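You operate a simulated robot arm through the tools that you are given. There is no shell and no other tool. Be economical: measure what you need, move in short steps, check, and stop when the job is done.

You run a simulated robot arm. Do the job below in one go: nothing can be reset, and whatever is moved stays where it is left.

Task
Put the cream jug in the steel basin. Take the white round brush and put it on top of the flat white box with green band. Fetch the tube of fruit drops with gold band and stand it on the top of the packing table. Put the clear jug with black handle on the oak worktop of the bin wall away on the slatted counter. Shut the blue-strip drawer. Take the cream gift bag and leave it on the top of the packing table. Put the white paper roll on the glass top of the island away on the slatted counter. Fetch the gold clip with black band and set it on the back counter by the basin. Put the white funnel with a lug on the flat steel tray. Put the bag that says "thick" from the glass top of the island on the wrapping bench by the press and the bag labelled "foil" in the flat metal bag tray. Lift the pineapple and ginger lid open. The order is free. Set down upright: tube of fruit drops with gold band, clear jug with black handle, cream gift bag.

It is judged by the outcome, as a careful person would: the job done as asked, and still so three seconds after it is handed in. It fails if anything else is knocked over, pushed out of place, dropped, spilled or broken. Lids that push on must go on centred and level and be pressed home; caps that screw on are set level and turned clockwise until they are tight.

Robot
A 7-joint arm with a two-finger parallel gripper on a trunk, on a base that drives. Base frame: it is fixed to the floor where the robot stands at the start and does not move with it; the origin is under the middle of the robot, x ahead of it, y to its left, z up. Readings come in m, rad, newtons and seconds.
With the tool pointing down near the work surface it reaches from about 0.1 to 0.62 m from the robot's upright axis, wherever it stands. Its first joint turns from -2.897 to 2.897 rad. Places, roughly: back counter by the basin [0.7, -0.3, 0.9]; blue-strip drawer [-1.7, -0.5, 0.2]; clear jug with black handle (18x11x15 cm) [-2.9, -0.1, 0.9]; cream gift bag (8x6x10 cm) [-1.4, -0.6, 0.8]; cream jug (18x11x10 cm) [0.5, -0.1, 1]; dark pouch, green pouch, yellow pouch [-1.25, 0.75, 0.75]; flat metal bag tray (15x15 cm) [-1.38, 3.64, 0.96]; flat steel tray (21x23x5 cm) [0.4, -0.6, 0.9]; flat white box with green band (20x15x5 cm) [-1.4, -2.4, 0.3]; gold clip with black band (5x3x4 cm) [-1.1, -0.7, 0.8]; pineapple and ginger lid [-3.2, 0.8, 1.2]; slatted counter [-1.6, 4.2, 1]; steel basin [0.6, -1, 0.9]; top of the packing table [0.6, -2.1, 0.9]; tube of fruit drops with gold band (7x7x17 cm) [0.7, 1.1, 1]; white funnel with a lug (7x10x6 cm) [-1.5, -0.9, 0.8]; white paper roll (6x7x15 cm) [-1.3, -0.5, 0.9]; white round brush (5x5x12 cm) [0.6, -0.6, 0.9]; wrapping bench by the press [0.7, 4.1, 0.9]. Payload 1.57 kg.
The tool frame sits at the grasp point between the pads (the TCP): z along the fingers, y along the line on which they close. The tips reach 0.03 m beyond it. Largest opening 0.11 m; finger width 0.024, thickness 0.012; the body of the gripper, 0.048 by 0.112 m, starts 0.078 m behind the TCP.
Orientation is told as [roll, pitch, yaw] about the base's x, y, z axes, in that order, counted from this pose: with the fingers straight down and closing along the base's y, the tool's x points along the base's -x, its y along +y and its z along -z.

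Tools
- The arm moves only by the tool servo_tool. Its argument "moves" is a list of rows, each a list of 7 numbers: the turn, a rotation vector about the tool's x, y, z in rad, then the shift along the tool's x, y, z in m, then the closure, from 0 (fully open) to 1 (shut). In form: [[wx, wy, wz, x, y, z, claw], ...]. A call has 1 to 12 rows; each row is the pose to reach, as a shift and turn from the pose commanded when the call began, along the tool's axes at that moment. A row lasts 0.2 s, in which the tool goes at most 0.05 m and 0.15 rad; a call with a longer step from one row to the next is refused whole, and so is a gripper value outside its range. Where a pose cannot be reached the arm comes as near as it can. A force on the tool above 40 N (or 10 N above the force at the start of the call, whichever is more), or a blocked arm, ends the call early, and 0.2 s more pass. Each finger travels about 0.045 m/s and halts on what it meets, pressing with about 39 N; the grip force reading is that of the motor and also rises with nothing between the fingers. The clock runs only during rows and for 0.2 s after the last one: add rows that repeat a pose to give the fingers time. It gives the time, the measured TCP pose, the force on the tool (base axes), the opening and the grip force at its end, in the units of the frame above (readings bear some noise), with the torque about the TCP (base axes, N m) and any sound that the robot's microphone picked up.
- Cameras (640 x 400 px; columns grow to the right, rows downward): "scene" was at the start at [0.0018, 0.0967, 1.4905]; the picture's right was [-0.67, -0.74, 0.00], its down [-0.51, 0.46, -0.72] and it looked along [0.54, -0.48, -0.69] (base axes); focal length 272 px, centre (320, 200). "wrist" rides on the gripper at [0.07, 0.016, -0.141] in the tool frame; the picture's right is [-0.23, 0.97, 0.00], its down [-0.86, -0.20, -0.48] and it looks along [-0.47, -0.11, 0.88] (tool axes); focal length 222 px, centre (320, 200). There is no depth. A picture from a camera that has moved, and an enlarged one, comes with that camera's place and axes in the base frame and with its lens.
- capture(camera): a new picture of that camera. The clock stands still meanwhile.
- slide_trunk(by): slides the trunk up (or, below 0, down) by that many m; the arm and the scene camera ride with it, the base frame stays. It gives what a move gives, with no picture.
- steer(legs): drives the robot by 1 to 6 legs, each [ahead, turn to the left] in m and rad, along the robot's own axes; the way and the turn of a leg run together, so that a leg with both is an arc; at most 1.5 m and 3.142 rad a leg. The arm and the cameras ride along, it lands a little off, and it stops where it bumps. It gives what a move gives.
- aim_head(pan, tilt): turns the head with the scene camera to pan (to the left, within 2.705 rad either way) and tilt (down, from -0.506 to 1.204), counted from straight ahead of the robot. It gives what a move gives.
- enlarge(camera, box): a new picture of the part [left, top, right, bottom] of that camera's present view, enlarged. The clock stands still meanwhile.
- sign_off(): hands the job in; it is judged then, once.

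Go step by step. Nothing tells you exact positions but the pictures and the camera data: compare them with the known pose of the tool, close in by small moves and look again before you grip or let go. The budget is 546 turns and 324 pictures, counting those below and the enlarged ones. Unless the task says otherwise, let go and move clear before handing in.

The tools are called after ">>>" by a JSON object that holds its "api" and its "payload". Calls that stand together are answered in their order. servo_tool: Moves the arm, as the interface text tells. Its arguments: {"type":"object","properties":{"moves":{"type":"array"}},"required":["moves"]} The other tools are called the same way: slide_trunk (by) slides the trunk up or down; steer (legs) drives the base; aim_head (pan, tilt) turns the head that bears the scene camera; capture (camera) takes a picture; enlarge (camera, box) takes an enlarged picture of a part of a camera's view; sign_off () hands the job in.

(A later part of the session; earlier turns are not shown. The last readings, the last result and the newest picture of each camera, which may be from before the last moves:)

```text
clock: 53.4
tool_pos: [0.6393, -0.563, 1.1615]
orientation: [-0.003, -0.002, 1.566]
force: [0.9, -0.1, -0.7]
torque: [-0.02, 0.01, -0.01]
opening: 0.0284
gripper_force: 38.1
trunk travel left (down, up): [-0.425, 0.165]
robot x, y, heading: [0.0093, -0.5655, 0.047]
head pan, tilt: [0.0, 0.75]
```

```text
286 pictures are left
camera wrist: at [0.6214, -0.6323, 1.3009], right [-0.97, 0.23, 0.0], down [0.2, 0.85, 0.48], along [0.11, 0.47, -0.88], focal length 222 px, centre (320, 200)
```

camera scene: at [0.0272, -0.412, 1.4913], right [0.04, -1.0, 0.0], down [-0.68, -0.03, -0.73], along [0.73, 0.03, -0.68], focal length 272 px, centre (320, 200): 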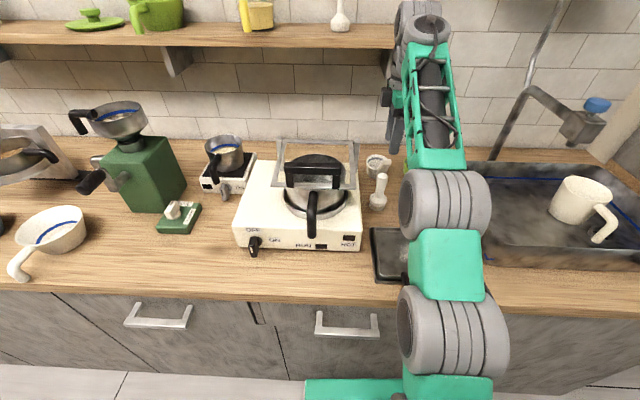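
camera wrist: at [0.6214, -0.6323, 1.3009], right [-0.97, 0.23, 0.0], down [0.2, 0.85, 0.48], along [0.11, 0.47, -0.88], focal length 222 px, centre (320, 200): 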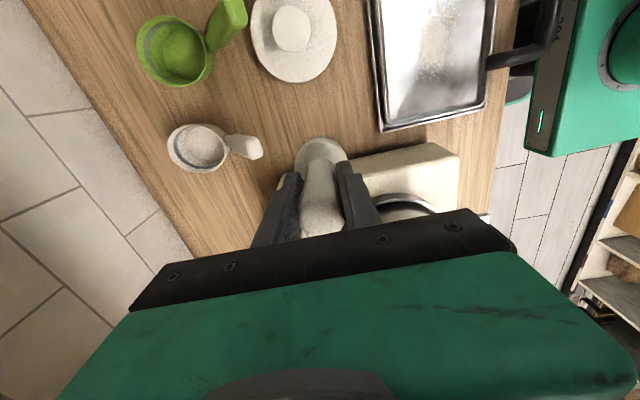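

I have the brush. I'll pull the arm back and look toward the bench by the window, where the flat white box should be.

>>> {"api": "servo_tool", "payload": {"moves": [[0, 0, 0, 0, 0.04, 0, 1], [0, 0, 0, 0, 0.08, 0, 1], [0, 0, 0, 0, 0.12, 0, 1], [0, 0, 0, 0, 0.16, 0, 1], [0, 0, 0, 0, 0.2, 0, 1], [0, 0, 0, 0, 0.23, 0, 1]]}}

>>> {"api": "aim_head", "payload": {"pan": -2.2, "tilt": 0.45}}

>>> {"api": "capture", "payload": {"camera": "scene"}}

>>> {"api": "enlarge", "payload": {"camera": "scene", "box": [100, 0, 340, 160]}}

```text
clock: 54.8
tool_pos: [0.4107, -0.5647, 1.1603]
orientation: [-0.005, -0.003, 1.565]
force: [-0.3, 0.7, -0.4]
torque: [-0.01, 0.0, 0.0]
opening: 0.028
gripper_force: 38.0
trunk travel left (down, up): [-0.425, 0.165]
robot x, y, heading: [0.0097, -0.5667, 0.042]
head pan, tilt: [0.0, 0.75]
```

```text
clock: 56.9
tool_pos: [0.4111, -0.5635, 1.161]
orientation: [-0.005, -0.001, 1.566]
force: [0.3, 0.5, -0.7]
torque: [0.01, 0.02, -0.03]
opening: 0.0282
gripper_force: 37.7
trunk travel left (down, up): [-0.425, 0.165]
robot x, y, heading: [0.0103, -0.5683, 0.036]
head pan, tilt: [-2.201, 0.45]
```

```text
285 pictures are left
camera scene: at [-0.1066, -0.4922, 1.5178], right [-0.83, 0.55, 0.0], down [0.24, 0.36, -0.9], along [-0.5, -0.75, -0.44], focal length 272 px, centre (320, 200)
```

scene: 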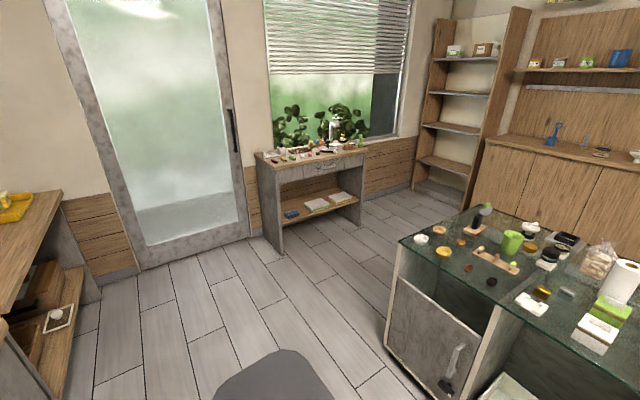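

```text
2.50 times, centred on (220, 80) of scene
camera zoom: at [-0.1066, -0.4922, 1.5178], right [-0.83, 0.55, 0.0], down [0.24, 0.36, -0.9], along [-0.5, -0.75, -0.44], focal length 680 px, centre (570, 500)
```

zoom: 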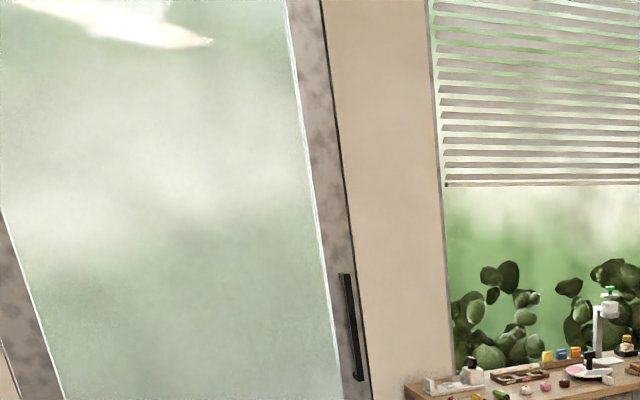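

The bench with low shelf is at about (-1.4, -2.4); the island's near corner is about (-1.0, -1.17). I'll drive down the aisle, then along to stand before the bench.

>>> {"api": "steer", "payload": {"legs": [[0, -1.61], [1.12, 0], [0, -1.5708], [1.4, 0], [0, 1.5708]]}}

>>> {"api": "aim_head", "payload": {"pan": 0.0, "tilt": 0.9}}

>>> {"api": "capture", "payload": {"camera": "scene"}}

```text
clock: 80.7
tool_pos: [-1.3058, -2.2049, 1.1598]
orientation: [-0.004, -0.001, 0.053]
force: [0.2, -0.6, -0.1]
torque: [-0.02, 0.0, 0.0]
opening: 0.0284
gripper_force: 38.1
trunk travel left (down, up): [-0.425, 0.165]
robot x, y, heading: [-1.333, -1.8035, -1.468]
head pan, tilt: [-2.201, 0.45]
```

```text
clock: 82.8
tool_pos: [-1.3063, -2.2047, 1.1615]
orientation: [-0.003, -0.003, 0.053]
force: [-0.2, 1.3, -1.0]
torque: [0.04, -0.04, 0.0]
opening: 0.0281
gripper_force: 38.6
trunk travel left (down, up): [-0.425, 0.165]
robot x, y, heading: [-1.3339, -1.8053, -1.47]
head pan, tilt: [0.0, 0.901]
```

```text
283 pictures are left
camera scene: at [-1.1766, -1.8057, 1.4794], right [-0.99, -0.1, 0.0], down [-0.08, 0.78, -0.62], along [0.06, -0.62, -0.78], focal length 272 px, centre (320, 200)
```

scene: 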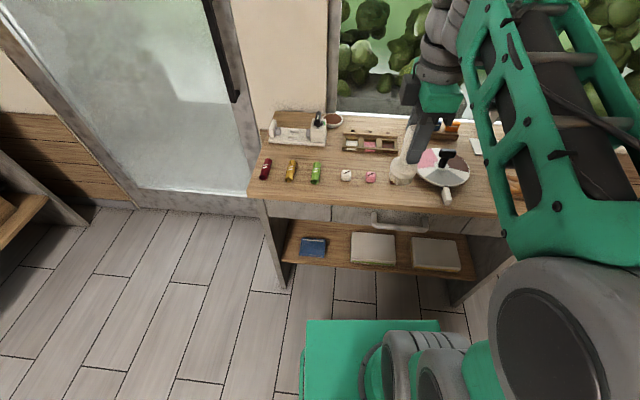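

I see the shelf with three flat boxes; zooming to find the one with a green band.

>>> {"api": "enlarge", "payload": {"camera": "scene", "box": [280, 200, 500, 300]}}

>>> {"api": "capture", "payload": {"camera": "wrist"}}

```text
2.91 times, centred on (390, 250) of scene
camera zoom: at [-1.1766, -1.8057, 1.4794], right [-0.99, -0.1, 0.0], down [-0.08, 0.78, -0.62], along [0.06, -0.62, -0.78], focal length 792 px, centre (116, 54)
```

zoom: 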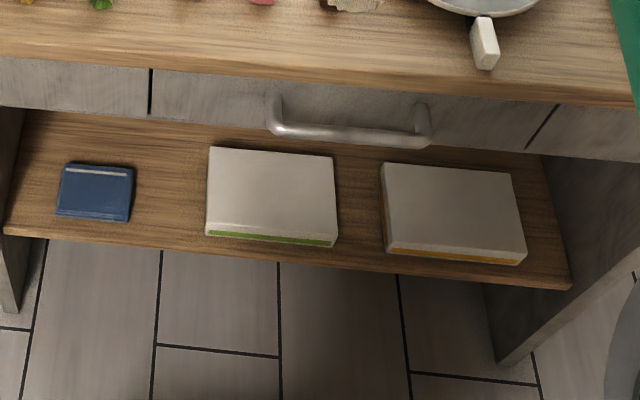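

```text
281 pictures are left
camera wrist: at [-1.3778, -2.191, 1.3002], right [0.17, 0.98, 0.0], down [0.86, -0.15, 0.48], along [0.47, -0.09, -0.88], focal length 222 px, centre (320, 200)
```

wrist: 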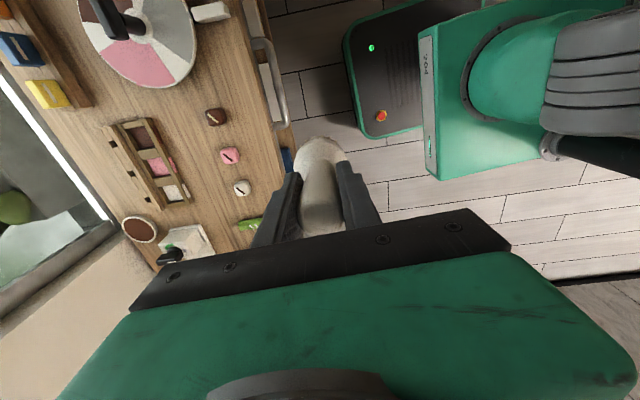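

The middle white box carries the green band: its top is at z about 0.33 and it spans y -2.38 to -2.53 around x -1.37, under the bench. I'll back off, then turn and tilt the gripper forward so the brush can be laid on the box.

>>> {"api": "steer", "payload": {"legs": [[-0.3, -0.1]]}}

>>> {"api": "servo_tool", "payload": {"moves": [[0, 0, 0.15, 0, 0, 0, 1], [0, 0, 0.3, 0, 0, 0, 1], [0, 0, 0.45, 0, 0, 0, 1], [0, 0, 0.6, 0, 0, 0, 1], [0, 0, 0.75, 0, 0, 0, 1], [0, 0, 0.9, 0, 0, 0, 1], [0, 0, 1.05, 0, 0, 0, 1], [0, 0, 1.2, 0, 0, 0, 1], [0, 0, 1.35, 0, 0, 0, 1], [0, 0, 1.5, 0, 0, 0, 1], [0, 0, 1.55, 0, 0, 0, 1]]}}

>>> {"api": "slide_trunk", "payload": {"by": -0.4}}

```text
clock: 84.8
tool_pos: [-1.3617, -1.909, 1.16]
orientation: [-0.004, -0.002, -0.049]
force: [0.1, 0.6, -0.5]
torque: [0.0, 0.0, -0.03]
opening: 0.0282
gripper_force: 38.1
trunk travel left (down, up): [-0.425, 0.165]
robot x, y, heading: [-1.348, -1.5087, -1.571]
head pan, tilt: [0.0, 0.901]
```

```text
clock: 87.2
tool_pos: [-1.3636, -1.9097, 1.1596]
orientation: [0.0, -0.004, -1.602]
force: [0.2, 0.4, 0.5]
torque: [0.01, 0.02, 0.02]
opening: 0.0284
gripper_force: 38.4
trunk travel left (down, up): [-0.425, 0.165]
robot x, y, heading: [-1.3466, -1.5067, -1.571]
head pan, tilt: [0.0, 0.901]
```

```text
clock: 91.0
tool_pos: [-1.3616, -1.9096, 0.7603]
orientation: [0.002, -0.005, -1.599]
force: [0.3, 0.4, -0.9]
torque: [0.0, -0.01, 0.01]
opening: 0.0285
gripper_force: 38.3
trunk travel left (down, up): [-0.025, 0.565]
robot x, y, heading: [-1.3453, -1.5095, -1.574]
head pan, tilt: [0.0, 0.901]
```

Tool squared and lowered. Now pitching it forward by about 60° and coming down to z 0.5.

>>> {"api": "servo_tool", "payload": {"moves": [[0, -0.15, 0, 0, 0, 0.03, 1], [0, -0.3, 0, 0, 0, 0.06, 1], [0, -0.45, 0, 0, 0, 0.1, 1], [0, -0.6, 0, 0, 0, 0.14, 1], [0, -0.75, 0, 0, 0, 0.18, 1], [0, -0.9, 0, 0, 0, 0.22, 1], [0, -1.05, 0, 0, 0, 0.26, 1], [0, -1.05, 0, 0, 0, 0.26, 1]]}}

>>> {"api": "capture", "payload": {"camera": "scene"}}

>>> {"api": "capture", "payload": {"camera": "wrist"}}

```text
clock: 92.2
tool_pos: [-1.355, -1.8785, 0.4811]
orientation: [0.015, -0.404, -1.591]
force: [0.2, 1.0, -1.3]
torque: [0.01, -0.01, 0.02]
opening: 0.0281
gripper_force: 38.2
trunk travel left (down, up): [-0.025, 0.565]
robot x, y, heading: [-1.3446, -1.5088, -1.573]
head pan, tilt: [0.0, 0.901]
stopped in row 5: the arm was blocked; the commanded pose is now the measured one
```

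```text
280 pictures are left
camera scene: at [-1.1922, -1.5354, 1.0782], right [-1.0, 0.0, 0.0], down [0.0, 0.79, -0.61], along [0.0, -0.61, -0.79], focal length 272 px, centre (320, 200)
```

scene: 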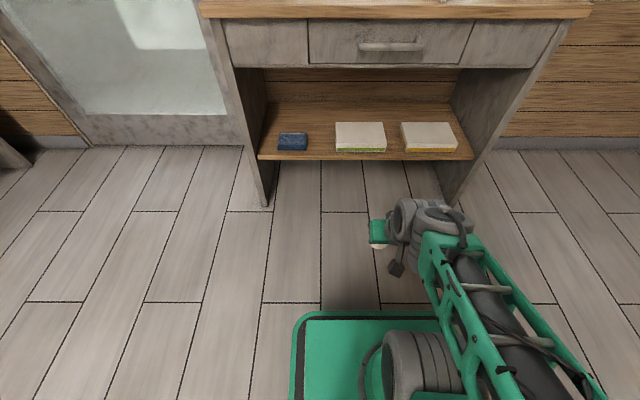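

```text
279 pictures are left
camera wrist: at [-1.3398, -1.7582, 0.5827], right [0.97, -0.22, 0.1], down [-0.22, -0.6, 0.77], along [-0.11, -0.77, -0.63], focal length 222 px, centre (320, 200)
```

wrist: 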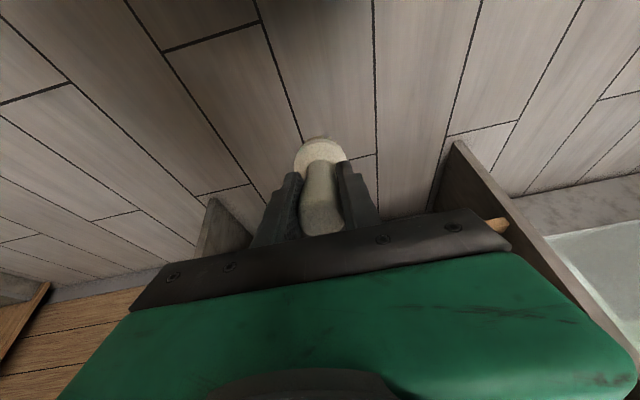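

The arm stalled folded too close. I'll extend forward first and continue pitching from there.

>>> {"api": "servo_tool", "payload": {"moves": [[0, 0, 0, -0.04, 0, 0.0, 1], [0, 0, 0, -0.08, 0, 0.005, 1], [0, 0, 0, -0.12, 0, 0.01, 1], [0, 0, 0, -0.16, 0, 0.015, 1], [0, -0.1, 0, -0.2, 0, 0.02, 1], [0, -0.25, 0, -0.24, 0, 0.024, 1], [0, -0.4, 0, -0.26, 0, 0.024, 1], [0, -0.55, 0, -0.26, 0, 0.024, 1], [0, -0.65, 0, -0.26, 0, 0.024, 1], [0, -0.65, 0, -0.26, 0, 0.024, 1]]}}

>>> {"api": "capture", "payload": {"camera": "scene"}}

```text
clock: 94.4
tool_pos: [-1.363, -2.1229, 0.5697]
orientation: [0.032, -1.067, -1.615]
force: [0.7, 0.0, -0.7]
torque: [0.0, 0.01, -0.01]
opening: 0.0281
gripper_force: 38.0
trunk travel left (down, up): [-0.025, 0.565]
robot x, y, heading: [-1.3465, -1.5112, -1.573]
head pan, tilt: [0.0, 0.901]
```

```text
278 pictures are left
camera scene: at [-1.1923, -1.5267, 1.0794], right [-1.0, 0.0, 0.0], down [0.0, 0.78, -0.62], along [0.0, -0.62, -0.78], focal length 272 px, centre (320, 200)
```

scene: 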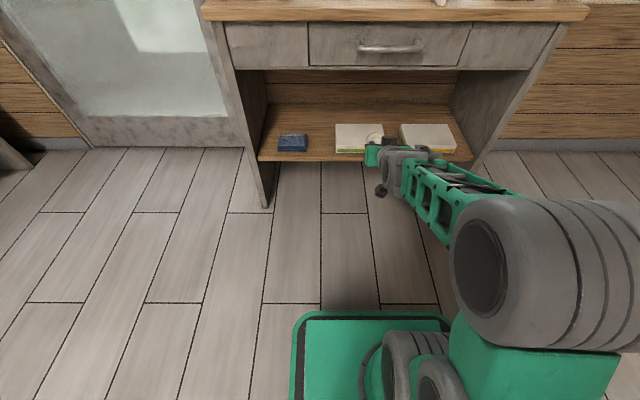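

Now the tool points forward. The box top is about z 0.34, x centre -1.357, y -2.37 to -2.52. I'll level the brush to horizontal at z about 0.47.

>>> {"api": "servo_tool", "payload": {"moves": [[0, -0.12, 0, 0.02, 0, 0.01, 1], [0, -0.24, 0, 0.04, 0, 0.025, 1], [0, -0.36, 0, 0.06, 0, 0.035, 1], [0, -0.48, 0, 0.08, 0, 0.045, 1], [0, -0.5, 0, 0.0875, 0, 0.048, 1], [0, -0.5, 0, 0.0875, 0, 0.048, 1]]}}

>>> {"api": "capture", "payload": {"camera": "wrist"}}

```text
clock: 95.8
tool_pos: [-1.3605, -2.1225, 0.4681]
orientation: [1.231, -1.556, -2.82]
force: [0.3, 0.4, -0.3]
torque: [0.05, -0.01, 0.01]
opening: 0.028
gripper_force: 37.9
trunk travel left (down, up): [-0.025, 0.565]
robot x, y, heading: [-1.3484, -1.5088, -1.575]
head pan, tilt: [0.0, 0.901]
```

```text
277 pictures are left
camera wrist: at [-1.341, -1.9797, 0.3988], right [0.97, -0.02, 0.24], down [-0.2, 0.48, 0.85], along [-0.13, -0.88, 0.46], focal length 222 px, centre (320, 200)
```

wrist: 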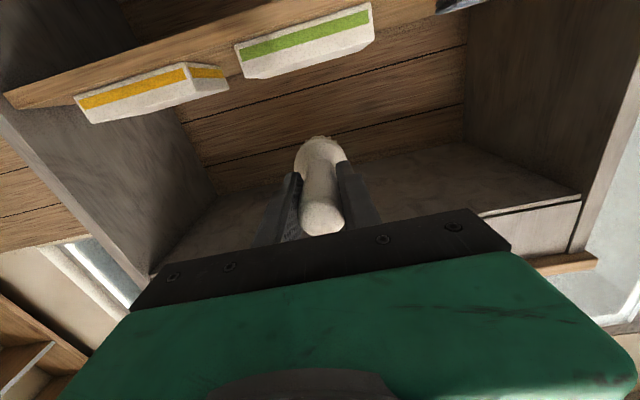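

The box top reads z about 0.36 from this view. I'll drive forward 0.28 m to bring the brush over the box.

>>> {"api": "steer", "payload": {"legs": [[0.28, 0]]}}

>>> {"api": "capture", "payload": {"camera": "scene"}}

>>> {"api": "capture", "payload": {"camera": "wrist"}}

```text
clock: 97.8
tool_pos: [-1.3535, -2.4007, 0.4683]
orientation: [1.197, -1.555, -2.777]
force: [-1.2, 0.0, -1.0]
torque: [0.05, 0.01, 0.01]
opening: 0.0283
gripper_force: 38.5
trunk travel left (down, up): [-0.025, 0.565]
robot x, y, heading: [-1.3455, -1.7884, -1.566]
head pan, tilt: [0.0, 0.901]
```

```text
276 pictures are left
camera scene: at [-1.1914, -1.8032, 1.0794], right [-1.0, -0.01, 0.0], down [-0.01, 0.78, -0.62], along [0.0, -0.62, -0.78], focal length 272 px, centre (320, 200)
```

scene: 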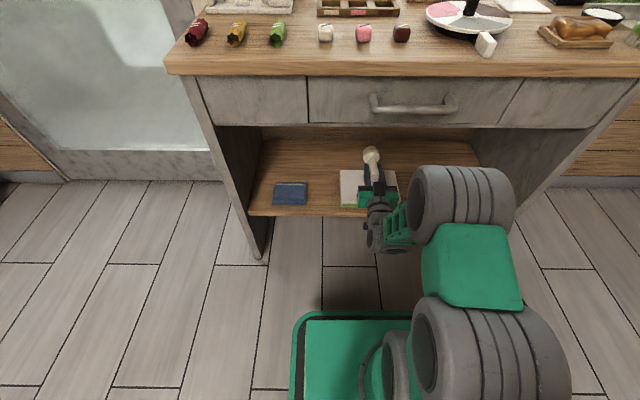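

```text
275 pictures are left
camera wrist: at [-1.3362, -2.2574, 0.399], right [0.97, -0.01, 0.24], down [-0.21, 0.48, 0.85], along [-0.12, -0.88, 0.46], focal length 222 px, centre (320, 200)
```

wrist: 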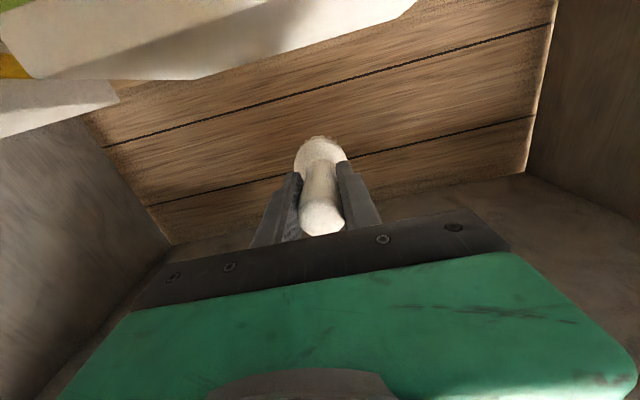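

>>> {"api": "enlarge", "payload": {"camera": "scene", "box": [310, 120, 430, 230]}}

```text
3.64 times, centred on (370, 175) of scene
camera zoom: at [-1.1914, -1.8032, 1.0794], right [-1.0, -0.01, 0.0], down [-0.01, 0.78, -0.62], along [0.0, -0.62, -0.78], focal length 990 px, centre (138, 291)
```

zoom: 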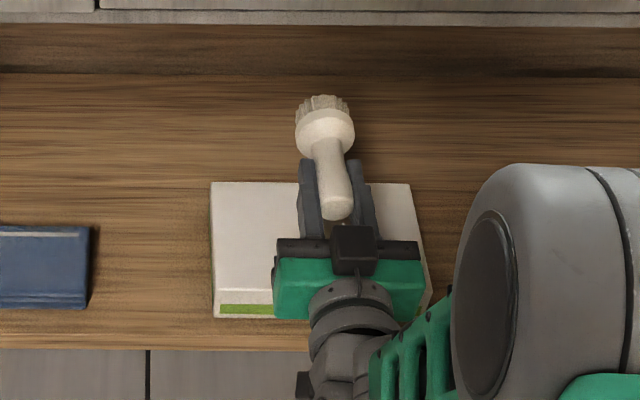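

The brush is well over the box. I'll lower it in small steps (tool x is down now).

>>> {"api": "servo_tool", "payload": {"moves": [[0, 0, 0, 0.03, 0, 0, 1], [0, 0, 0, 0.06, 0, 0, 1], [0, 0, 0, 0.07, 0, 0, 1], [0, 0, 0, 0.07, 0, 0, 1]]}}

>>> {"api": "enlarge", "payload": {"camera": "scene", "box": [310, 120, 430, 230]}}

```text
clock: 98.8
tool_pos: [-1.3517, -2.3996, 0.3992]
orientation: [1.202, -1.555, -2.78]
force: [-0.1, -0.1, -0.3]
torque: [0.04, 0.0, 0.01]
opening: 0.028
gripper_force: 38.4
trunk travel left (down, up): [-0.025, 0.565]
robot x, y, heading: [-1.3513, -1.7827, -1.565]
head pan, tilt: [0.0, 0.901]
```

```text
3.64 times, centred on (370, 175) of scene
camera zoom: at [-1.1914, -1.8032, 1.0794], right [-1.0, -0.01, 0.0], down [-0.01, 0.78, -0.62], along [0.0, -0.62, -0.78], focal length 990 px, centre (138, 291)
```

zoom: 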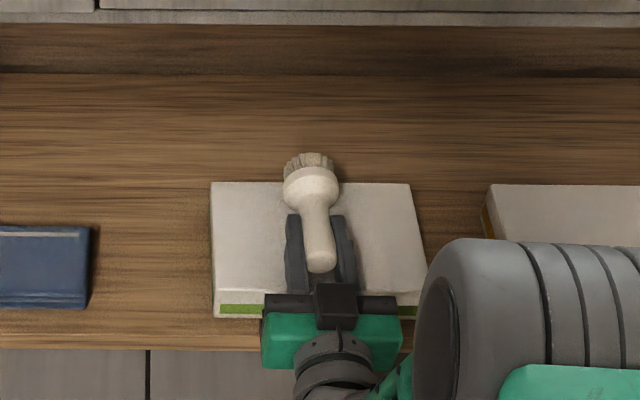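

Continuing down until contact, 1 cm at a time.

>>> {"api": "servo_tool", "payload": {"moves": [[0, 0, 0, 0.005, 0, 0, 1], [0, 0, 0, 0.01, 0, 0, 1], [0, 0, 0, 0.01, 0, 0, 1]]}}

>>> {"api": "servo_tool", "payload": {"moves": [[0, 0, 0, 0.004, 0, 0, 1], [0, 0, 0, 0.008, 0, 0, 1], [0, 0, 0, 0.008, 0, 0, 1]]}}

```text
clock: 99.5
tool_pos: [-1.3515, -2.3988, 0.3911]
orientation: [1.558, -1.556, -3.137]
force: [1.9, -1.4, 10.7]
torque: [-0.76, -0.02, 0.14]
opening: 0.028
gripper_force: 37.5
trunk travel left (down, up): [-0.025, 0.565]
robot x, y, heading: [-1.3474, -1.788, -1.562]
head pan, tilt: [0.0, 0.901]
```

```text
clock: 100.3
tool_pos: [-1.3521, -2.3994, 0.3841]
orientation: [1.345, -1.554, -2.922]
force: [3.4, 0.8, 13.2]
torque: [-0.68, 0.01, 0.11]
opening: 0.0283
gripper_force: 38.5
trunk travel left (down, up): [-0.025, 0.565]
robot x, y, heading: [-1.3487, -1.7872, -1.568]
head pan, tilt: [0.0, 0.901]
```

The head rests on the box. Opening the fingers and backing the base straight out.

>>> {"api": "servo_tool", "payload": {"moves": [[0, 0, 0, 0, 0, 0, 0.7], [0, 0, 0, 0, 0, 0, 0.6], [0, 0, 0, 0, 0, 0, 0.5], [0, 0, 0, 0, 0, 0, 0.3], [0, 0, 0, 0, 0, 0, 0.3], [0, 0, 0, 0, 0, 0, 0.3]]}}

>>> {"api": "enlarge", "payload": {"camera": "scene", "box": [310, 120, 430, 230]}}

```text
clock: 101.8
tool_pos: [-1.3528, -2.3984, 0.3823]
orientation: [1.333, -1.556, -2.914]
force: [6.9, -1.1, 17.6]
torque: [0.27, 0.73, -0.08]
opening: 0.0703
gripper_force: 0.0
trunk travel left (down, up): [-0.025, 0.565]
robot x, y, heading: [-1.3451, -1.788, -1.562]
head pan, tilt: [0.0, 0.901]
```

```text
3.64 times, centred on (370, 175) of scene
camera zoom: at [-1.1911, -1.8021, 1.0795], right [-1.0, -0.01, 0.0], down [-0.01, 0.78, -0.62], along [0.0, -0.62, -0.78], focal length 990 px, centre (138, 291)
```

zoom: 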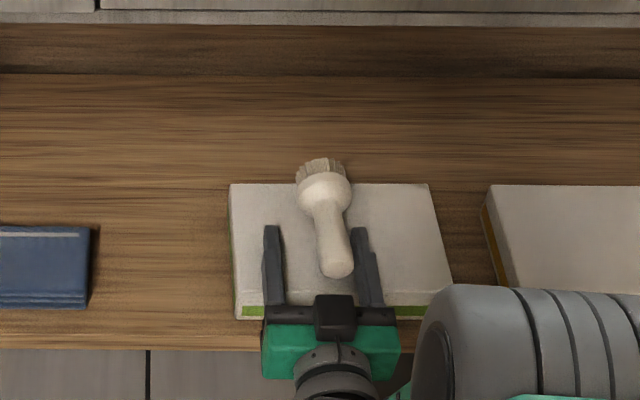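

The box was dragged about 1.7 cm by a finger pressing on it. I'll lift slightly to relieve the pressure, then look before moving on.

>>> {"api": "servo_tool", "payload": {"moves": [[0, 0, 0, -0.006, 0, 0, 0.3], [0, 0, 0, -0.012, 0, 0, 0.3], [0, 0, 0, -0.012, 0, 0, 0.3]]}}

>>> {"api": "enlarge", "payload": {"camera": "scene", "box": [310, 120, 430, 230]}}

```text
clock: 102.5
tool_pos: [-1.3529, -2.3975, 0.3919]
orientation: [1.087, -1.552, -2.664]
force: [0.3, -0.6, -0.6]
torque: [0.0, 0.0, 0.01]
opening: 0.0771
gripper_force: 0.1
trunk travel left (down, up): [-0.025, 0.565]
robot x, y, heading: [-1.3454, -1.7923, -1.562]
head pan, tilt: [0.0, 0.901]
```

```text
3.64 times, centred on (370, 175) of scene
camera zoom: at [-1.1914, -1.8032, 1.0794], right [-1.0, -0.01, 0.0], down [-0.01, 0.78, -0.62], along [0.0, -0.62, -0.78], focal length 990 px, centre (138, 291)
```

zoom: 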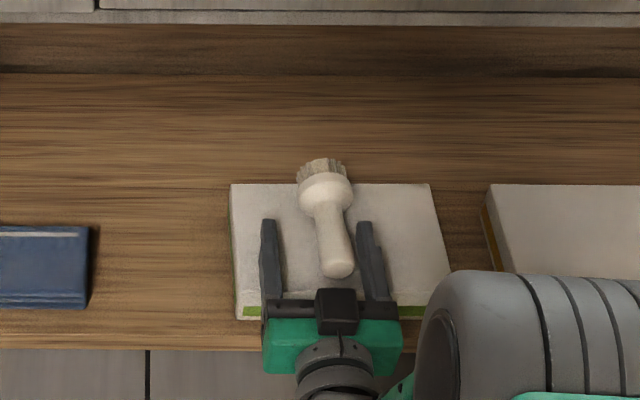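

The brush lies stably on the box. I'll drag the box back the same way: shift over 1 cm clear, press lightly, and slide it 1.7 cm back left.

>>> {"api": "servo_tool", "payload": {"moves": [[0, 0, 0, 0, -0.01, 0, 0.3], [0, 0, 0, 0.006, -0.01, 0, 0.3], [0, 0, 0, 0.012, -0.01, 0, 0.3], [0, 0, 0, 0.012, -0.004, 0, 0.3], [0, 0, 0, 0.012, 0.002, 0, 0.3], [0, 0, 0, 0.012, 0.008, 0, 0.3], [0, 0, 0, 0.0, 0.008, 0, 0.3], [0, 0, 0, -0.01, 0.004, 0, 0.3]]}}

>>> {"api": "enlarge", "payload": {"camera": "scene", "box": [310, 120, 430, 230]}}

```text
clock: 104.3
tool_pos: [-1.3476, -2.4001, 0.4025]
orientation: [1.102, -1.553, -2.676]
force: [0.1, 0.3, -0.3]
torque: [-0.01, 0.01, -0.01]
opening: 0.0771
gripper_force: 0.1
trunk travel left (down, up): [-0.025, 0.565]
robot x, y, heading: [-1.3469, -1.7874, -1.569]
head pan, tilt: [0.0, 0.901]
```

```text
3.64 times, centred on (370, 175) of scene
camera zoom: at [-1.1914, -1.8031, 1.0793], right [-1.0, -0.01, 0.0], down [-0.01, 0.78, -0.62], along [0.0, -0.62, -0.78], focal length 990 px, centre (138, 291)
```

zoom: 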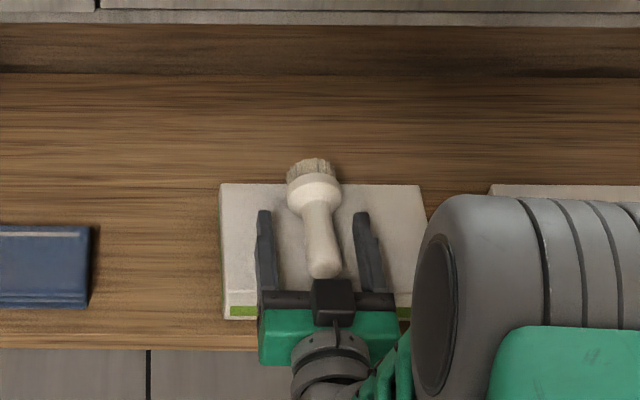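

The box is back within 1 cm, brush on it. Backing out and looking for the items on the island: gift bag, clip, funnel, paper roll.

>>> {"api": "steer", "payload": {"legs": [[-0.35, 0]]}}

>>> {"api": "servo_tool", "payload": {"moves": [[0, 0.15, 0, -0.03, 0, 0, 0.3], [0, 0.3, 0, -0.06, 0, 0, 0.3], [0, 0.45, 0, -0.09, 0, 0, 0.3], [0, 0.6, 0, -0.12, 0, 0, 0.3], [0, 0.75, 0, -0.16, 0, 0, 0.3], [0, 0.9, 0, -0.2, 0, 0, 0.3], [0, 1.05, 0, -0.23, 0, -0.03, 0.3], [0, 1.2, 0, -0.26, 0, -0.06, 0.3], [0, 1.35, 0, -0.29, 0, -0.1, 0.3], [0, 1.5, 0, -0.3, 0, -0.14, 0.3], [0, 1.56, 0, -0.32, 0, -0.17, 0.3]]}}

>>> {"api": "slide_trunk", "payload": {"by": 0.4}}

>>> {"api": "capture", "payload": {"camera": "scene"}}

```text
clock: 106.6
tool_pos: [-1.3512, -2.0513, 0.4027]
orientation: [1.206, -1.555, -2.781]
force: [-0.2, 0.0, -0.9]
torque: [-0.05, 0.04, 0.01]
opening: 0.0768
gripper_force: 0.0
trunk travel left (down, up): [-0.025, 0.565]
robot x, y, heading: [-1.352, -1.4388, -1.56]
head pan, tilt: [0.0, 0.901]
```

```text
clock: 109.0
tool_pos: [-1.3511, -1.8888, 0.7218]
orientation: [0.016, -0.012, -1.578]
force: [-0.8, -0.5, -0.2]
torque: [-0.03, 0.02, -0.02]
opening: 0.0769
gripper_force: 0.0
out of reach, approached as far as the arm can: row 1, 11
trunk travel left (down, up): [-0.025, 0.565]
robot x, y, heading: [-1.3474, -1.4393, -1.565]
head pan, tilt: [0.0, 0.901]
```

```text
clock: 112.8
tool_pos: [-1.3505, -1.8893, 1.1228]
orientation: [0.018, -0.014, -1.578]
force: [-0.1, 0.3, -0.4]
torque: [-0.01, -0.03, 0.01]
opening: 0.077
gripper_force: 0.0
trunk travel left (down, up): [-0.425, 0.165]
robot x, y, heading: [-1.3498, -1.4398, -1.566]
head pan, tilt: [0.0, 0.901]
```

```text
269 pictures are left
camera scene: at [-1.1943, -1.4538, 1.4794], right [-1.0, -0.01, 0.0], down [-0.01, 0.78, -0.62], along [0.01, -0.62, -0.78], focal length 272 px, centre (320, 200)
```

scene: 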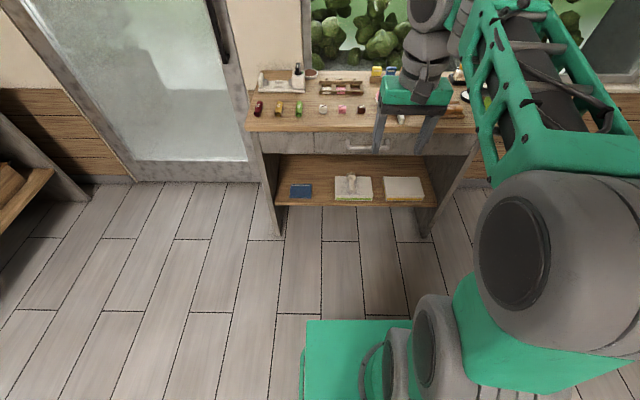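

The brush is settled. Now I'll turn around to face the island from its end and survey its top.

>>> {"api": "steer", "payload": {"legs": [[0, 3.14]]}}

>>> {"api": "aim_head", "payload": {"pan": 0.0, "tilt": 0.7}}

>>> {"api": "capture", "payload": {"camera": "scene"}}

>>> {"api": "enlarge", "payload": {"camera": "scene", "box": [160, 60, 420, 240]}}

```text
clock: 114.2
tool_pos: [-1.3146, -1.8924, 1.1206]
orientation: [0.018, -0.016, -1.496]
force: [-0.1, -0.5, 0.2]
torque: [-0.03, 0.02, -0.03]
opening: 0.0773
gripper_force: 0.1
trunk travel left (down, up): [-0.425, 0.165]
robot x, y, heading: [-1.3494, -1.4414, -1.499]
head pan, tilt: [0.0, 0.901]
stopped in leg 1: the robot was blocked; the commanded pose is now the measured one
```

```text
clock: 115.0
tool_pos: [-1.3146, -1.8912, 1.121]
orientation: [0.019, -0.016, -1.496]
force: [0.5, -0.5, -0.4]
torque: [-0.02, 0.01, 0.02]
opening: 0.0769
gripper_force: 0.0
trunk travel left (down, up): [-0.425, 0.165]
robot x, y, heading: [-1.3483, -1.4432, -1.502]
head pan, tilt: [0.0, 0.7]
```

```text
268 pictures are left
camera scene: at [-1.1926, -1.458, 1.4955], right [-1.0, -0.07, 0.0], down [-0.04, 0.64, -0.76], along [0.05, -0.76, -0.64], focal length 272 px, centre (320, 200)
```

scene: 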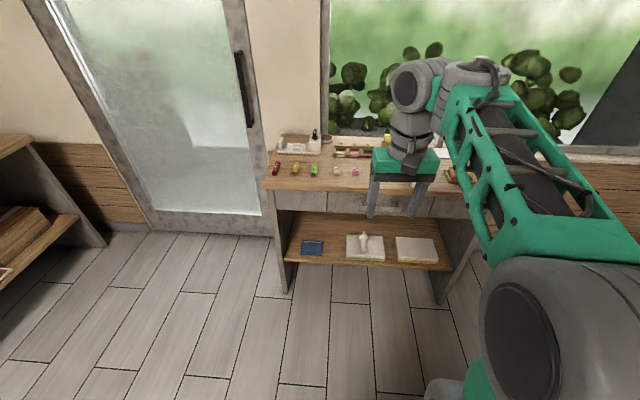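

```text
2.22 times, centred on (290, 150) of scene
camera zoom: at [-1.1926, -1.458, 1.4955], right [-1.0, -0.07, 0.0], down [-0.04, 0.64, -0.76], along [0.05, -0.76, -0.64], focal length 605 px, centre (387, 311)
```

zoom: 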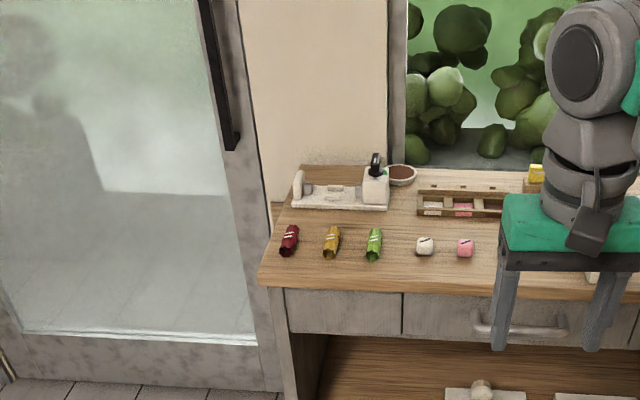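

The base touched the island end when turning. I'll move forward 0.25 m first and then turn.

>>> {"api": "steer", "payload": {"legs": [[0.25, 0], [0, 3.07]]}}

>>> {"api": "aim_head", "payload": {"pan": 0.2, "tilt": 0.7}}

>>> {"api": "capture", "payload": {"camera": "scene"}}

```text
clock: 124.2
tool_pos: [-1.3687, -1.243, 1.1225]
orientation: [0.017, -0.015, 1.644]
force: [0.7, -0.2, -0.1]
torque: [-0.01, 0.03, 0.0]
opening: 0.0769
gripper_force: 0.0
trunk travel left (down, up): [-0.425, 0.165]
robot x, y, heading: [-1.3331, -1.6899, 1.636]
head pan, tilt: [0.0, 0.7]
```

```text
clock: 124.9
tool_pos: [-1.3676, -1.2434, 1.122]
orientation: [0.019, -0.015, 1.645]
force: [-0.5, -0.5, 0.3]
torque: [0.01, 0.0, -0.01]
opening: 0.0772
gripper_force: 0.1
trunk travel left (down, up): [-0.425, 0.165]
robot x, y, heading: [-1.3316, -1.6935, 1.64]
head pan, tilt: [0.201, 0.7]
```

```text
266 pictures are left
camera scene: at [-1.5054, -1.6811, 1.4956], right [0.96, 0.27, 0.0], down [0.17, -0.62, -0.76], along [-0.2, 0.74, -0.64], focal length 272 px, centre (320, 200)
```

scene: 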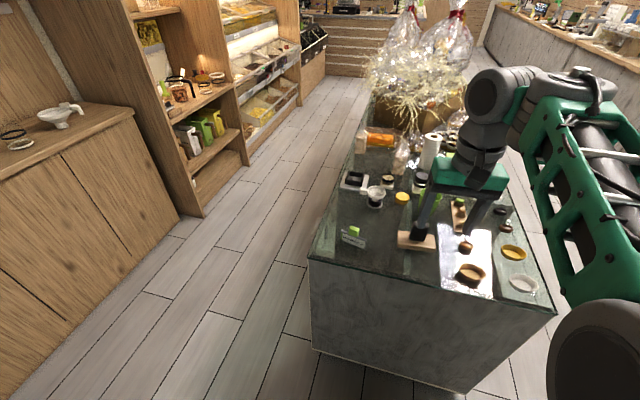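

I see the island top from its end (x -1.67 to -1.0, y from -1.16). Zooming on the items.

>>> {"api": "enlarge", "payload": {"camera": "scene", "box": [310, 110, 560, 310]}}

>>> {"api": "enlarge", "payload": {"camera": "scene", "box": [335, 110, 435, 220]}}

>>> {"api": "capture", "payload": {"camera": "wrist"}}

```text
2.00 times, centred on (435, 210) of scene
camera zoom: at [-1.5054, -1.6811, 1.4956], right [0.96, 0.27, 0.0], down [0.17, -0.62, -0.76], along [-0.2, 0.74, -0.64], focal length 544 px, centre (90, 180)
```

zoom: 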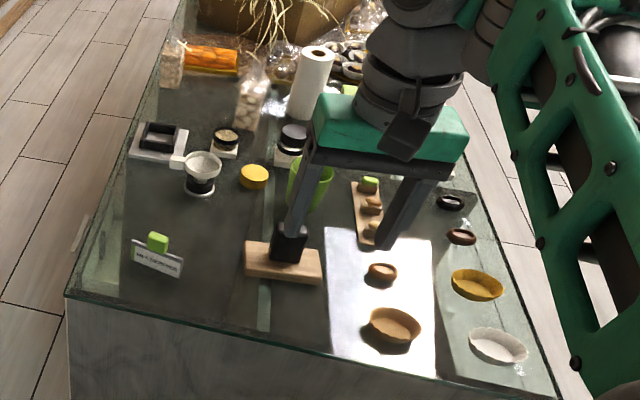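

```text
3.64 times, centred on (385, 165) of scene
camera zoom: at [-1.5054, -1.6811, 1.4956], right [0.96, 0.27, 0.0], down [0.17, -0.62, -0.76], along [-0.2, 0.74, -0.64], focal length 990 px, centre (84, 327)
```

zoom: 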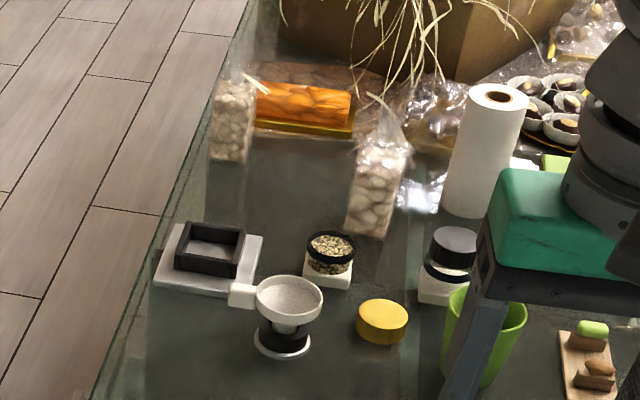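

```text
263 pictures are left
camera wrist: at [-1.3774, -1.3149, 1.2608], right [-0.99, 0.15, 0.02], down [0.15, 0.86, 0.49], along [0.06, 0.48, -0.87], focal length 222 px, centre (320, 200)
```

wrist: 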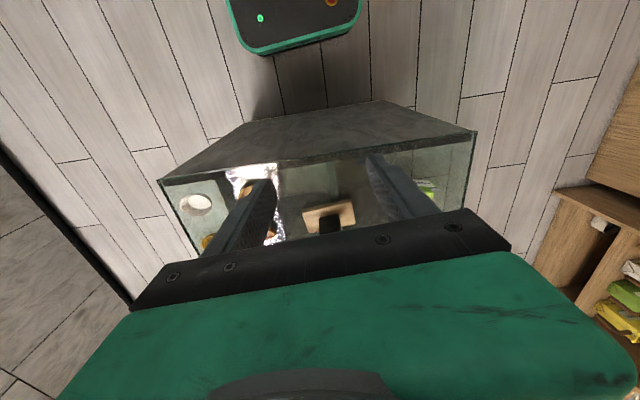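

The funnel (white, with a lug, on a small black stand) is about (-1.5, -0.9), and a clear bag of cream pieces is about (-1.43, -0.56). I'll go round into the aisle on the island's -x side to reach these.

>>> {"api": "steer", "payload": {"legs": [[0, 1.5], [0.72, 0], [0, -1.5708], [0.85, 0], [0, -1.5708]]}}

>>> {"api": "aim_head", "payload": {"pan": 0.0, "tilt": 0.75}}

>>> {"api": "capture", "payload": {"camera": "scene"}}

```text
clock: 139.9
tool_pos: [-2.0432, -0.4905, 1.1207]
orientation: [0.017, -0.014, 1.538]
force: [0.6, -0.3, 0.2]
torque: [0.03, -0.03, -0.03]
opening: 0.0768
gripper_force: 0.0
trunk travel left (down, up): [-0.425, 0.165]
robot x, y, heading: [-2.0526, -0.9379, 1.536]
head pan, tilt: [0.201, 0.7]
stopped in leg 4: the robot was blocked; the commanded pose is now the measured one
```

```text
clock: 140.7
tool_pos: [-2.0427, -0.4909, 1.1216]
orientation: [0.017, -0.017, 1.539]
force: [0.0, -0.4, 0.1]
torque: [0.04, 0.0, -0.01]
opening: 0.0768
gripper_force: 0.1
trunk travel left (down, up): [-0.425, 0.165]
robot x, y, heading: [-2.0537, -0.9405, 1.532]
head pan, tilt: [0.0, 0.75]
```

```text
262 pictures are left
camera scene: at [-2.2076, -0.9122, 1.4914], right [1.0, -0.04, 0.0], down [-0.02, -0.68, -0.73], along [0.03, 0.73, -0.68], focal length 272 px, centre (320, 200)
```

scene: 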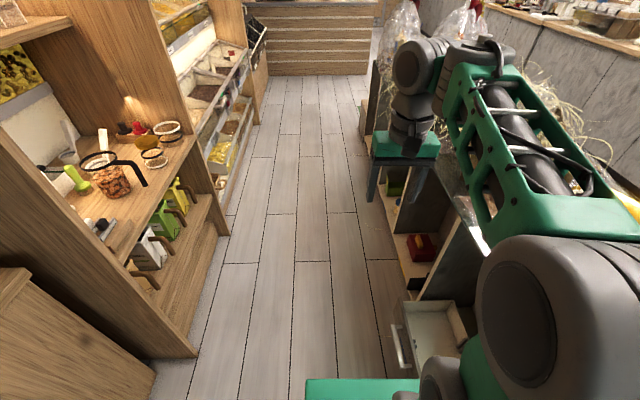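

An open drawer sticks out from the island at about (-1.84, -0.5), low, and blocked the base: that should be the blue-strip drawer. Let me look at it closely.

>>> {"api": "steer", "payload": {"legs": [[-0.12, 0]]}}

>>> {"api": "aim_head", "payload": {"pan": -0.4, "tilt": 0.9}}

>>> {"api": "capture", "payload": {"camera": "scene"}}

```text
clock: 141.9
tool_pos: [-2.0452, -0.6064, 1.12]
orientation: [0.017, -0.014, 1.538]
force: [-1.1, 0.3, -1.0]
torque: [-0.02, -0.03, -0.03]
opening: 0.0769
gripper_force: 0.1
trunk travel left (down, up): [-0.425, 0.165]
robot x, y, heading: [-2.0586, -1.0561, 1.534]
head pan, tilt: [0.0, 0.75]
```

```text
clock: 142.8
tool_pos: [-2.0463, -0.607, 1.1212]
orientation: [0.018, -0.013, 1.537]
force: [0.6, 0.8, -0.5]
torque: [0.04, 0.0, -0.04]
opening: 0.0772
gripper_force: 0.1
trunk travel left (down, up): [-0.425, 0.165]
robot x, y, heading: [-2.0585, -1.0543, 1.533]
head pan, tilt: [-0.4, 0.901]
```

```text
261 pictures are left
camera scene: at [-2.1832, -1.0428, 1.4795], right [0.91, -0.42, 0.0], down [-0.33, -0.71, -0.62], along [0.26, 0.56, -0.78], focal length 272 px, centre (320, 200)
```

scene: 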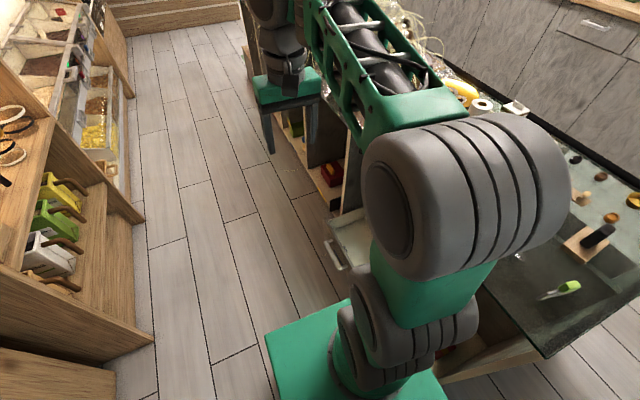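

I'll swing to the left side of the aisle and face the drawer from about (-2.33, -0.5).

>>> {"api": "steer", "payload": {"legs": [[0, 0.5], [0.62, 0], [0, -2.03]]}}

>>> {"api": "aim_head", "payload": {"pan": 0.0, "tilt": 0.85}}

>>> {"api": "capture", "payload": {"camera": "scene"}}

```text
clock: 152.5
tool_pos: [-1.8994, -0.4554, 1.1203]
orientation: [0.018, -0.014, 0.077]
force: [-0.1, -0.6, -0.4]
torque: [0.03, -0.01, -0.02]
opening: 0.0767
gripper_force: 0.0
trunk travel left (down, up): [-0.425, 0.165]
robot x, y, heading: [-2.346, -0.4921, 0.07]
head pan, tilt: [-0.4, 0.901]
```

```text
clock: 153.4
tool_pos: [-1.9007, -0.4552, 1.12]
orientation: [0.017, -0.014, 0.077]
force: [0.3, -0.3, 0.9]
torque: [0.03, 0.03, -0.02]
opening: 0.077
gripper_force: 0.0
trunk travel left (down, up): [-0.425, 0.165]
robot x, y, heading: [-2.3491, -0.4937, 0.07]
head pan, tilt: [0.0, 0.85]
```

```text
260 pictures are left
camera scene: at [-2.3397, -0.3361, 1.4833], right [0.07, -1.0, 0.0], down [-0.75, -0.05, -0.66], along [0.66, 0.05, -0.75], focal length 272 px, centre (320, 200)
```

scene: 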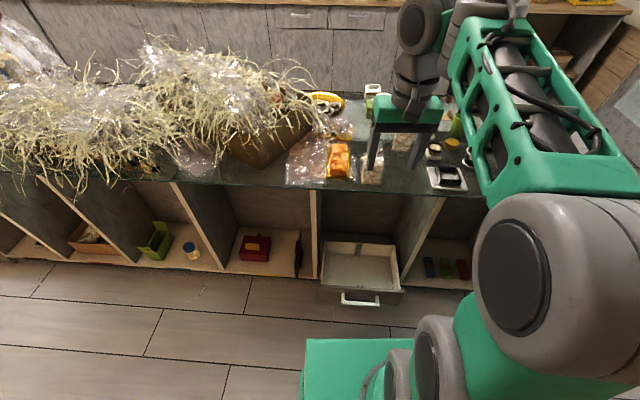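

>>> {"api": "enlarge", "payload": {"camera": "scene", "box": [290, 180, 480, 320]}}

>>> {"api": "enlarge", "payload": {"camera": "scene", "box": [270, 80, 490, 200]}}

```text
2.86 times, centred on (385, 250) of scene
camera zoom: at [-2.3397, -0.3361, 1.4833], right [0.07, -1.0, 0.0], down [-0.75, -0.05, -0.66], along [0.66, 0.05, -0.75], focal length 777 px, centre (134, 57)
```

zoom: 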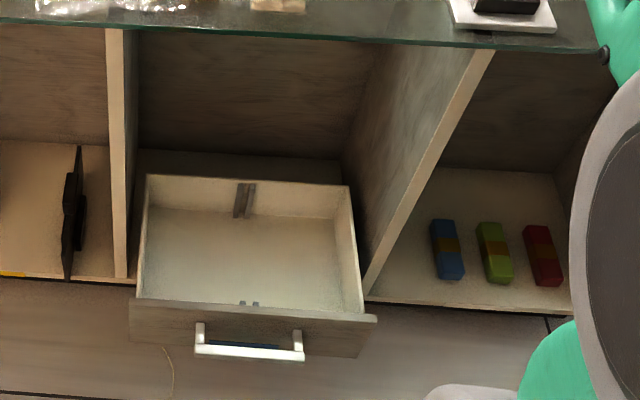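

```text
2.91 times, centred on (380, 140) of scene
camera zoom: at [-2.3397, -0.3361, 1.4833], right [0.07, -1.0, 0.0], down [-0.75, -0.05, -0.66], along [0.66, 0.05, -0.75], focal length 792 px, centre (146, 374)
```

zoom: 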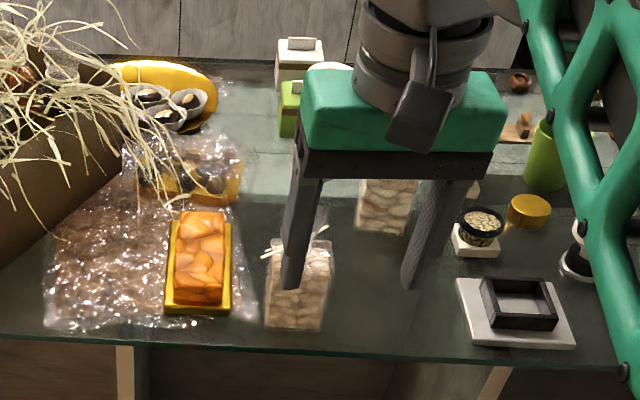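

The drawer front is at x about -1.82, centred at y -0.49, low (z about 0.2). I'll close the fingers, lower the trunk, and inspect with the wrist camera before pushing with the fingers pointing down.

>>> {"api": "slide_trunk", "payload": {"by": -0.42}}

>>> {"api": "servo_tool", "payload": {"moves": [[0, 0, 0, 0.03, -0.01, 0.0, 1], [0, 0, 0, 0.06, -0.02, 0.03, 1], [0, 0, 0, 0.07, -0.03, 0.07, 1], [0, 0, 0, 0.07, -0.03, 0.11, 1], [0, 0, 0, 0.07, -0.03, 0.15, 1], [0, 0, 0, 0.07, -0.03, 0.19, 1], [0, 0, 0, 0.07, -0.03, 0.23, 1]]}}

>>> {"api": "capture", "payload": {"camera": "scene"}}

>>> {"api": "capture", "payload": {"camera": "wrist"}}

```text
refused: -0.42 is not a number from -0.4 to 0.4
```

```text
clock: 155.0
tool_pos: [-1.966, -0.4858, 0.8908]
orientation: [0.018, -0.015, 0.076]
force: [-0.3, -0.5, -0.5]
torque: [0.02, 0.01, 0.03]
opening: 0.0003
gripper_force: 21.0
trunk travel left (down, up): [-0.425, 0.165]
robot x, y, heading: [-2.3445, -0.4905, 0.068]
head pan, tilt: [0.0, 0.85]
```

```text
257 pictures are left
camera scene: at [-2.3397, -0.336, 1.4834], right [0.07, -1.0, 0.0], down [-0.75, -0.05, -0.66], along [0.66, 0.05, -0.75], focal length 272 px, centre (320, 200)
```

scene: 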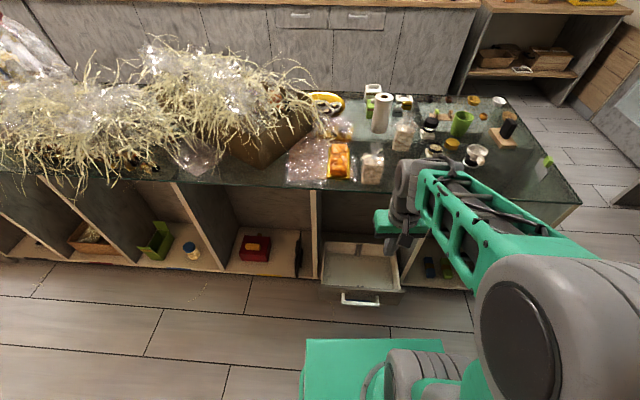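

```text
256 pictures are left
camera wrist: at [-2.0397, -0.4769, 1.0291], right [0.15, 0.99, 0.02], down [0.86, -0.14, 0.49], along [0.48, -0.06, -0.87], focal length 222 px, centre (320, 200)
```

wrist: 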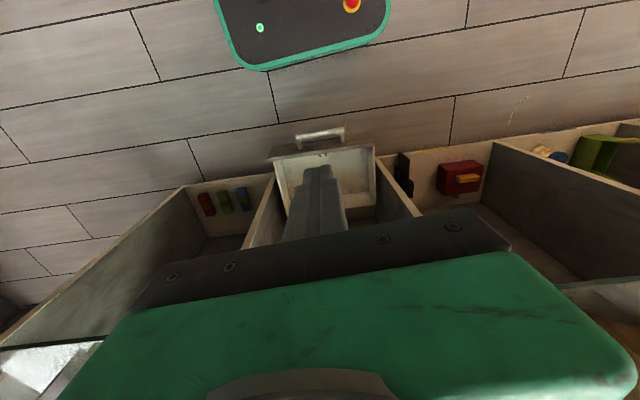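

The drawer's handle is at about x -1.883, z 0.30 and the face top at z 0.34. I'll lower the trunk and go down to handle height, still in front of it.

>>> {"api": "slide_trunk", "payload": {"by": -0.4}}

>>> {"api": "servo_tool", "payload": {"moves": [[0, 0, 0, 0, 0, 0.04, 1], [0, 0, 0, 0, 0, 0.08, 1], [0, 0, 0, 0, 0, 0.12, 1], [0, 0, 0, 0, 0, 0.16, 1], [0, 0, 0, 0, 0, 0.195, 1], [0, 0, 0, 0, 0, 0.195, 1]]}}

>>> {"api": "capture", "payload": {"camera": "scene"}}

>>> {"api": "capture", "payload": {"camera": "wrist"}}

```text
clock: 158.8
tool_pos: [-1.9664, -0.4854, 0.4895]
orientation: [0.016, -0.014, 0.078]
force: [0.0, -0.4, -0.6]
torque: [-0.02, 0.02, -0.02]
opening: 0.0001
gripper_force: 21.2
trunk travel left (down, up): [-0.025, 0.565]
robot x, y, heading: [-2.3457, -0.4887, 0.069]
head pan, tilt: [0.0, 0.85]
```

```text
clock: 160.2
tool_pos: [-1.9635, -0.4809, 0.2933]
orientation: [0.017, -0.013, 0.077]
force: [-0.5, 0.9, -0.3]
torque: [-0.04, 0.01, 0.03]
opening: 0.0
gripper_force: 21.6
trunk travel left (down, up): [-0.025, 0.565]
robot x, y, heading: [-2.35, -0.4902, 0.071]
head pan, tilt: [0.0, 0.85]
```

```text
255 pictures are left
camera scene: at [-2.3397, -0.336, 1.0833], right [0.07, -1.0, 0.0], down [-0.75, -0.05, -0.66], along [0.66, 0.05, -0.75], focal length 272 px, centre (320, 200)
```

scene: 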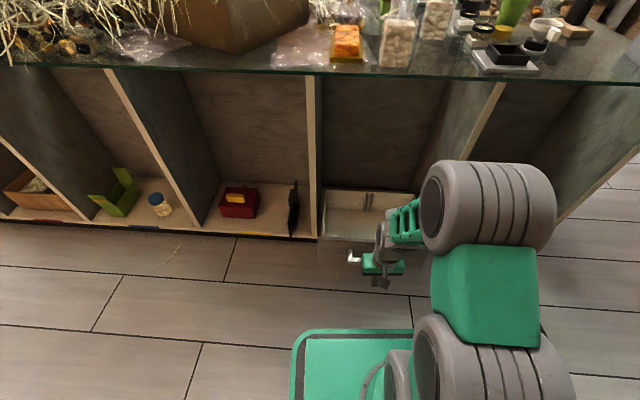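

```text
254 pictures are left
camera wrist: at [-2.0365, -0.4719, 0.4337], right [0.15, 0.99, 0.02], down [0.86, -0.14, 0.49], along [0.48, -0.06, -0.87], focal length 222 px, centre (320, 200)
```

wrist: 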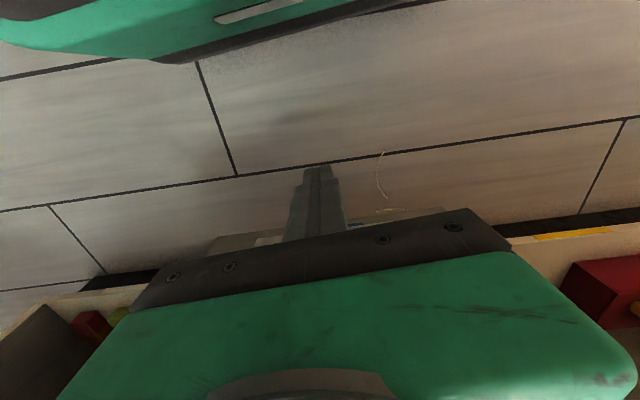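

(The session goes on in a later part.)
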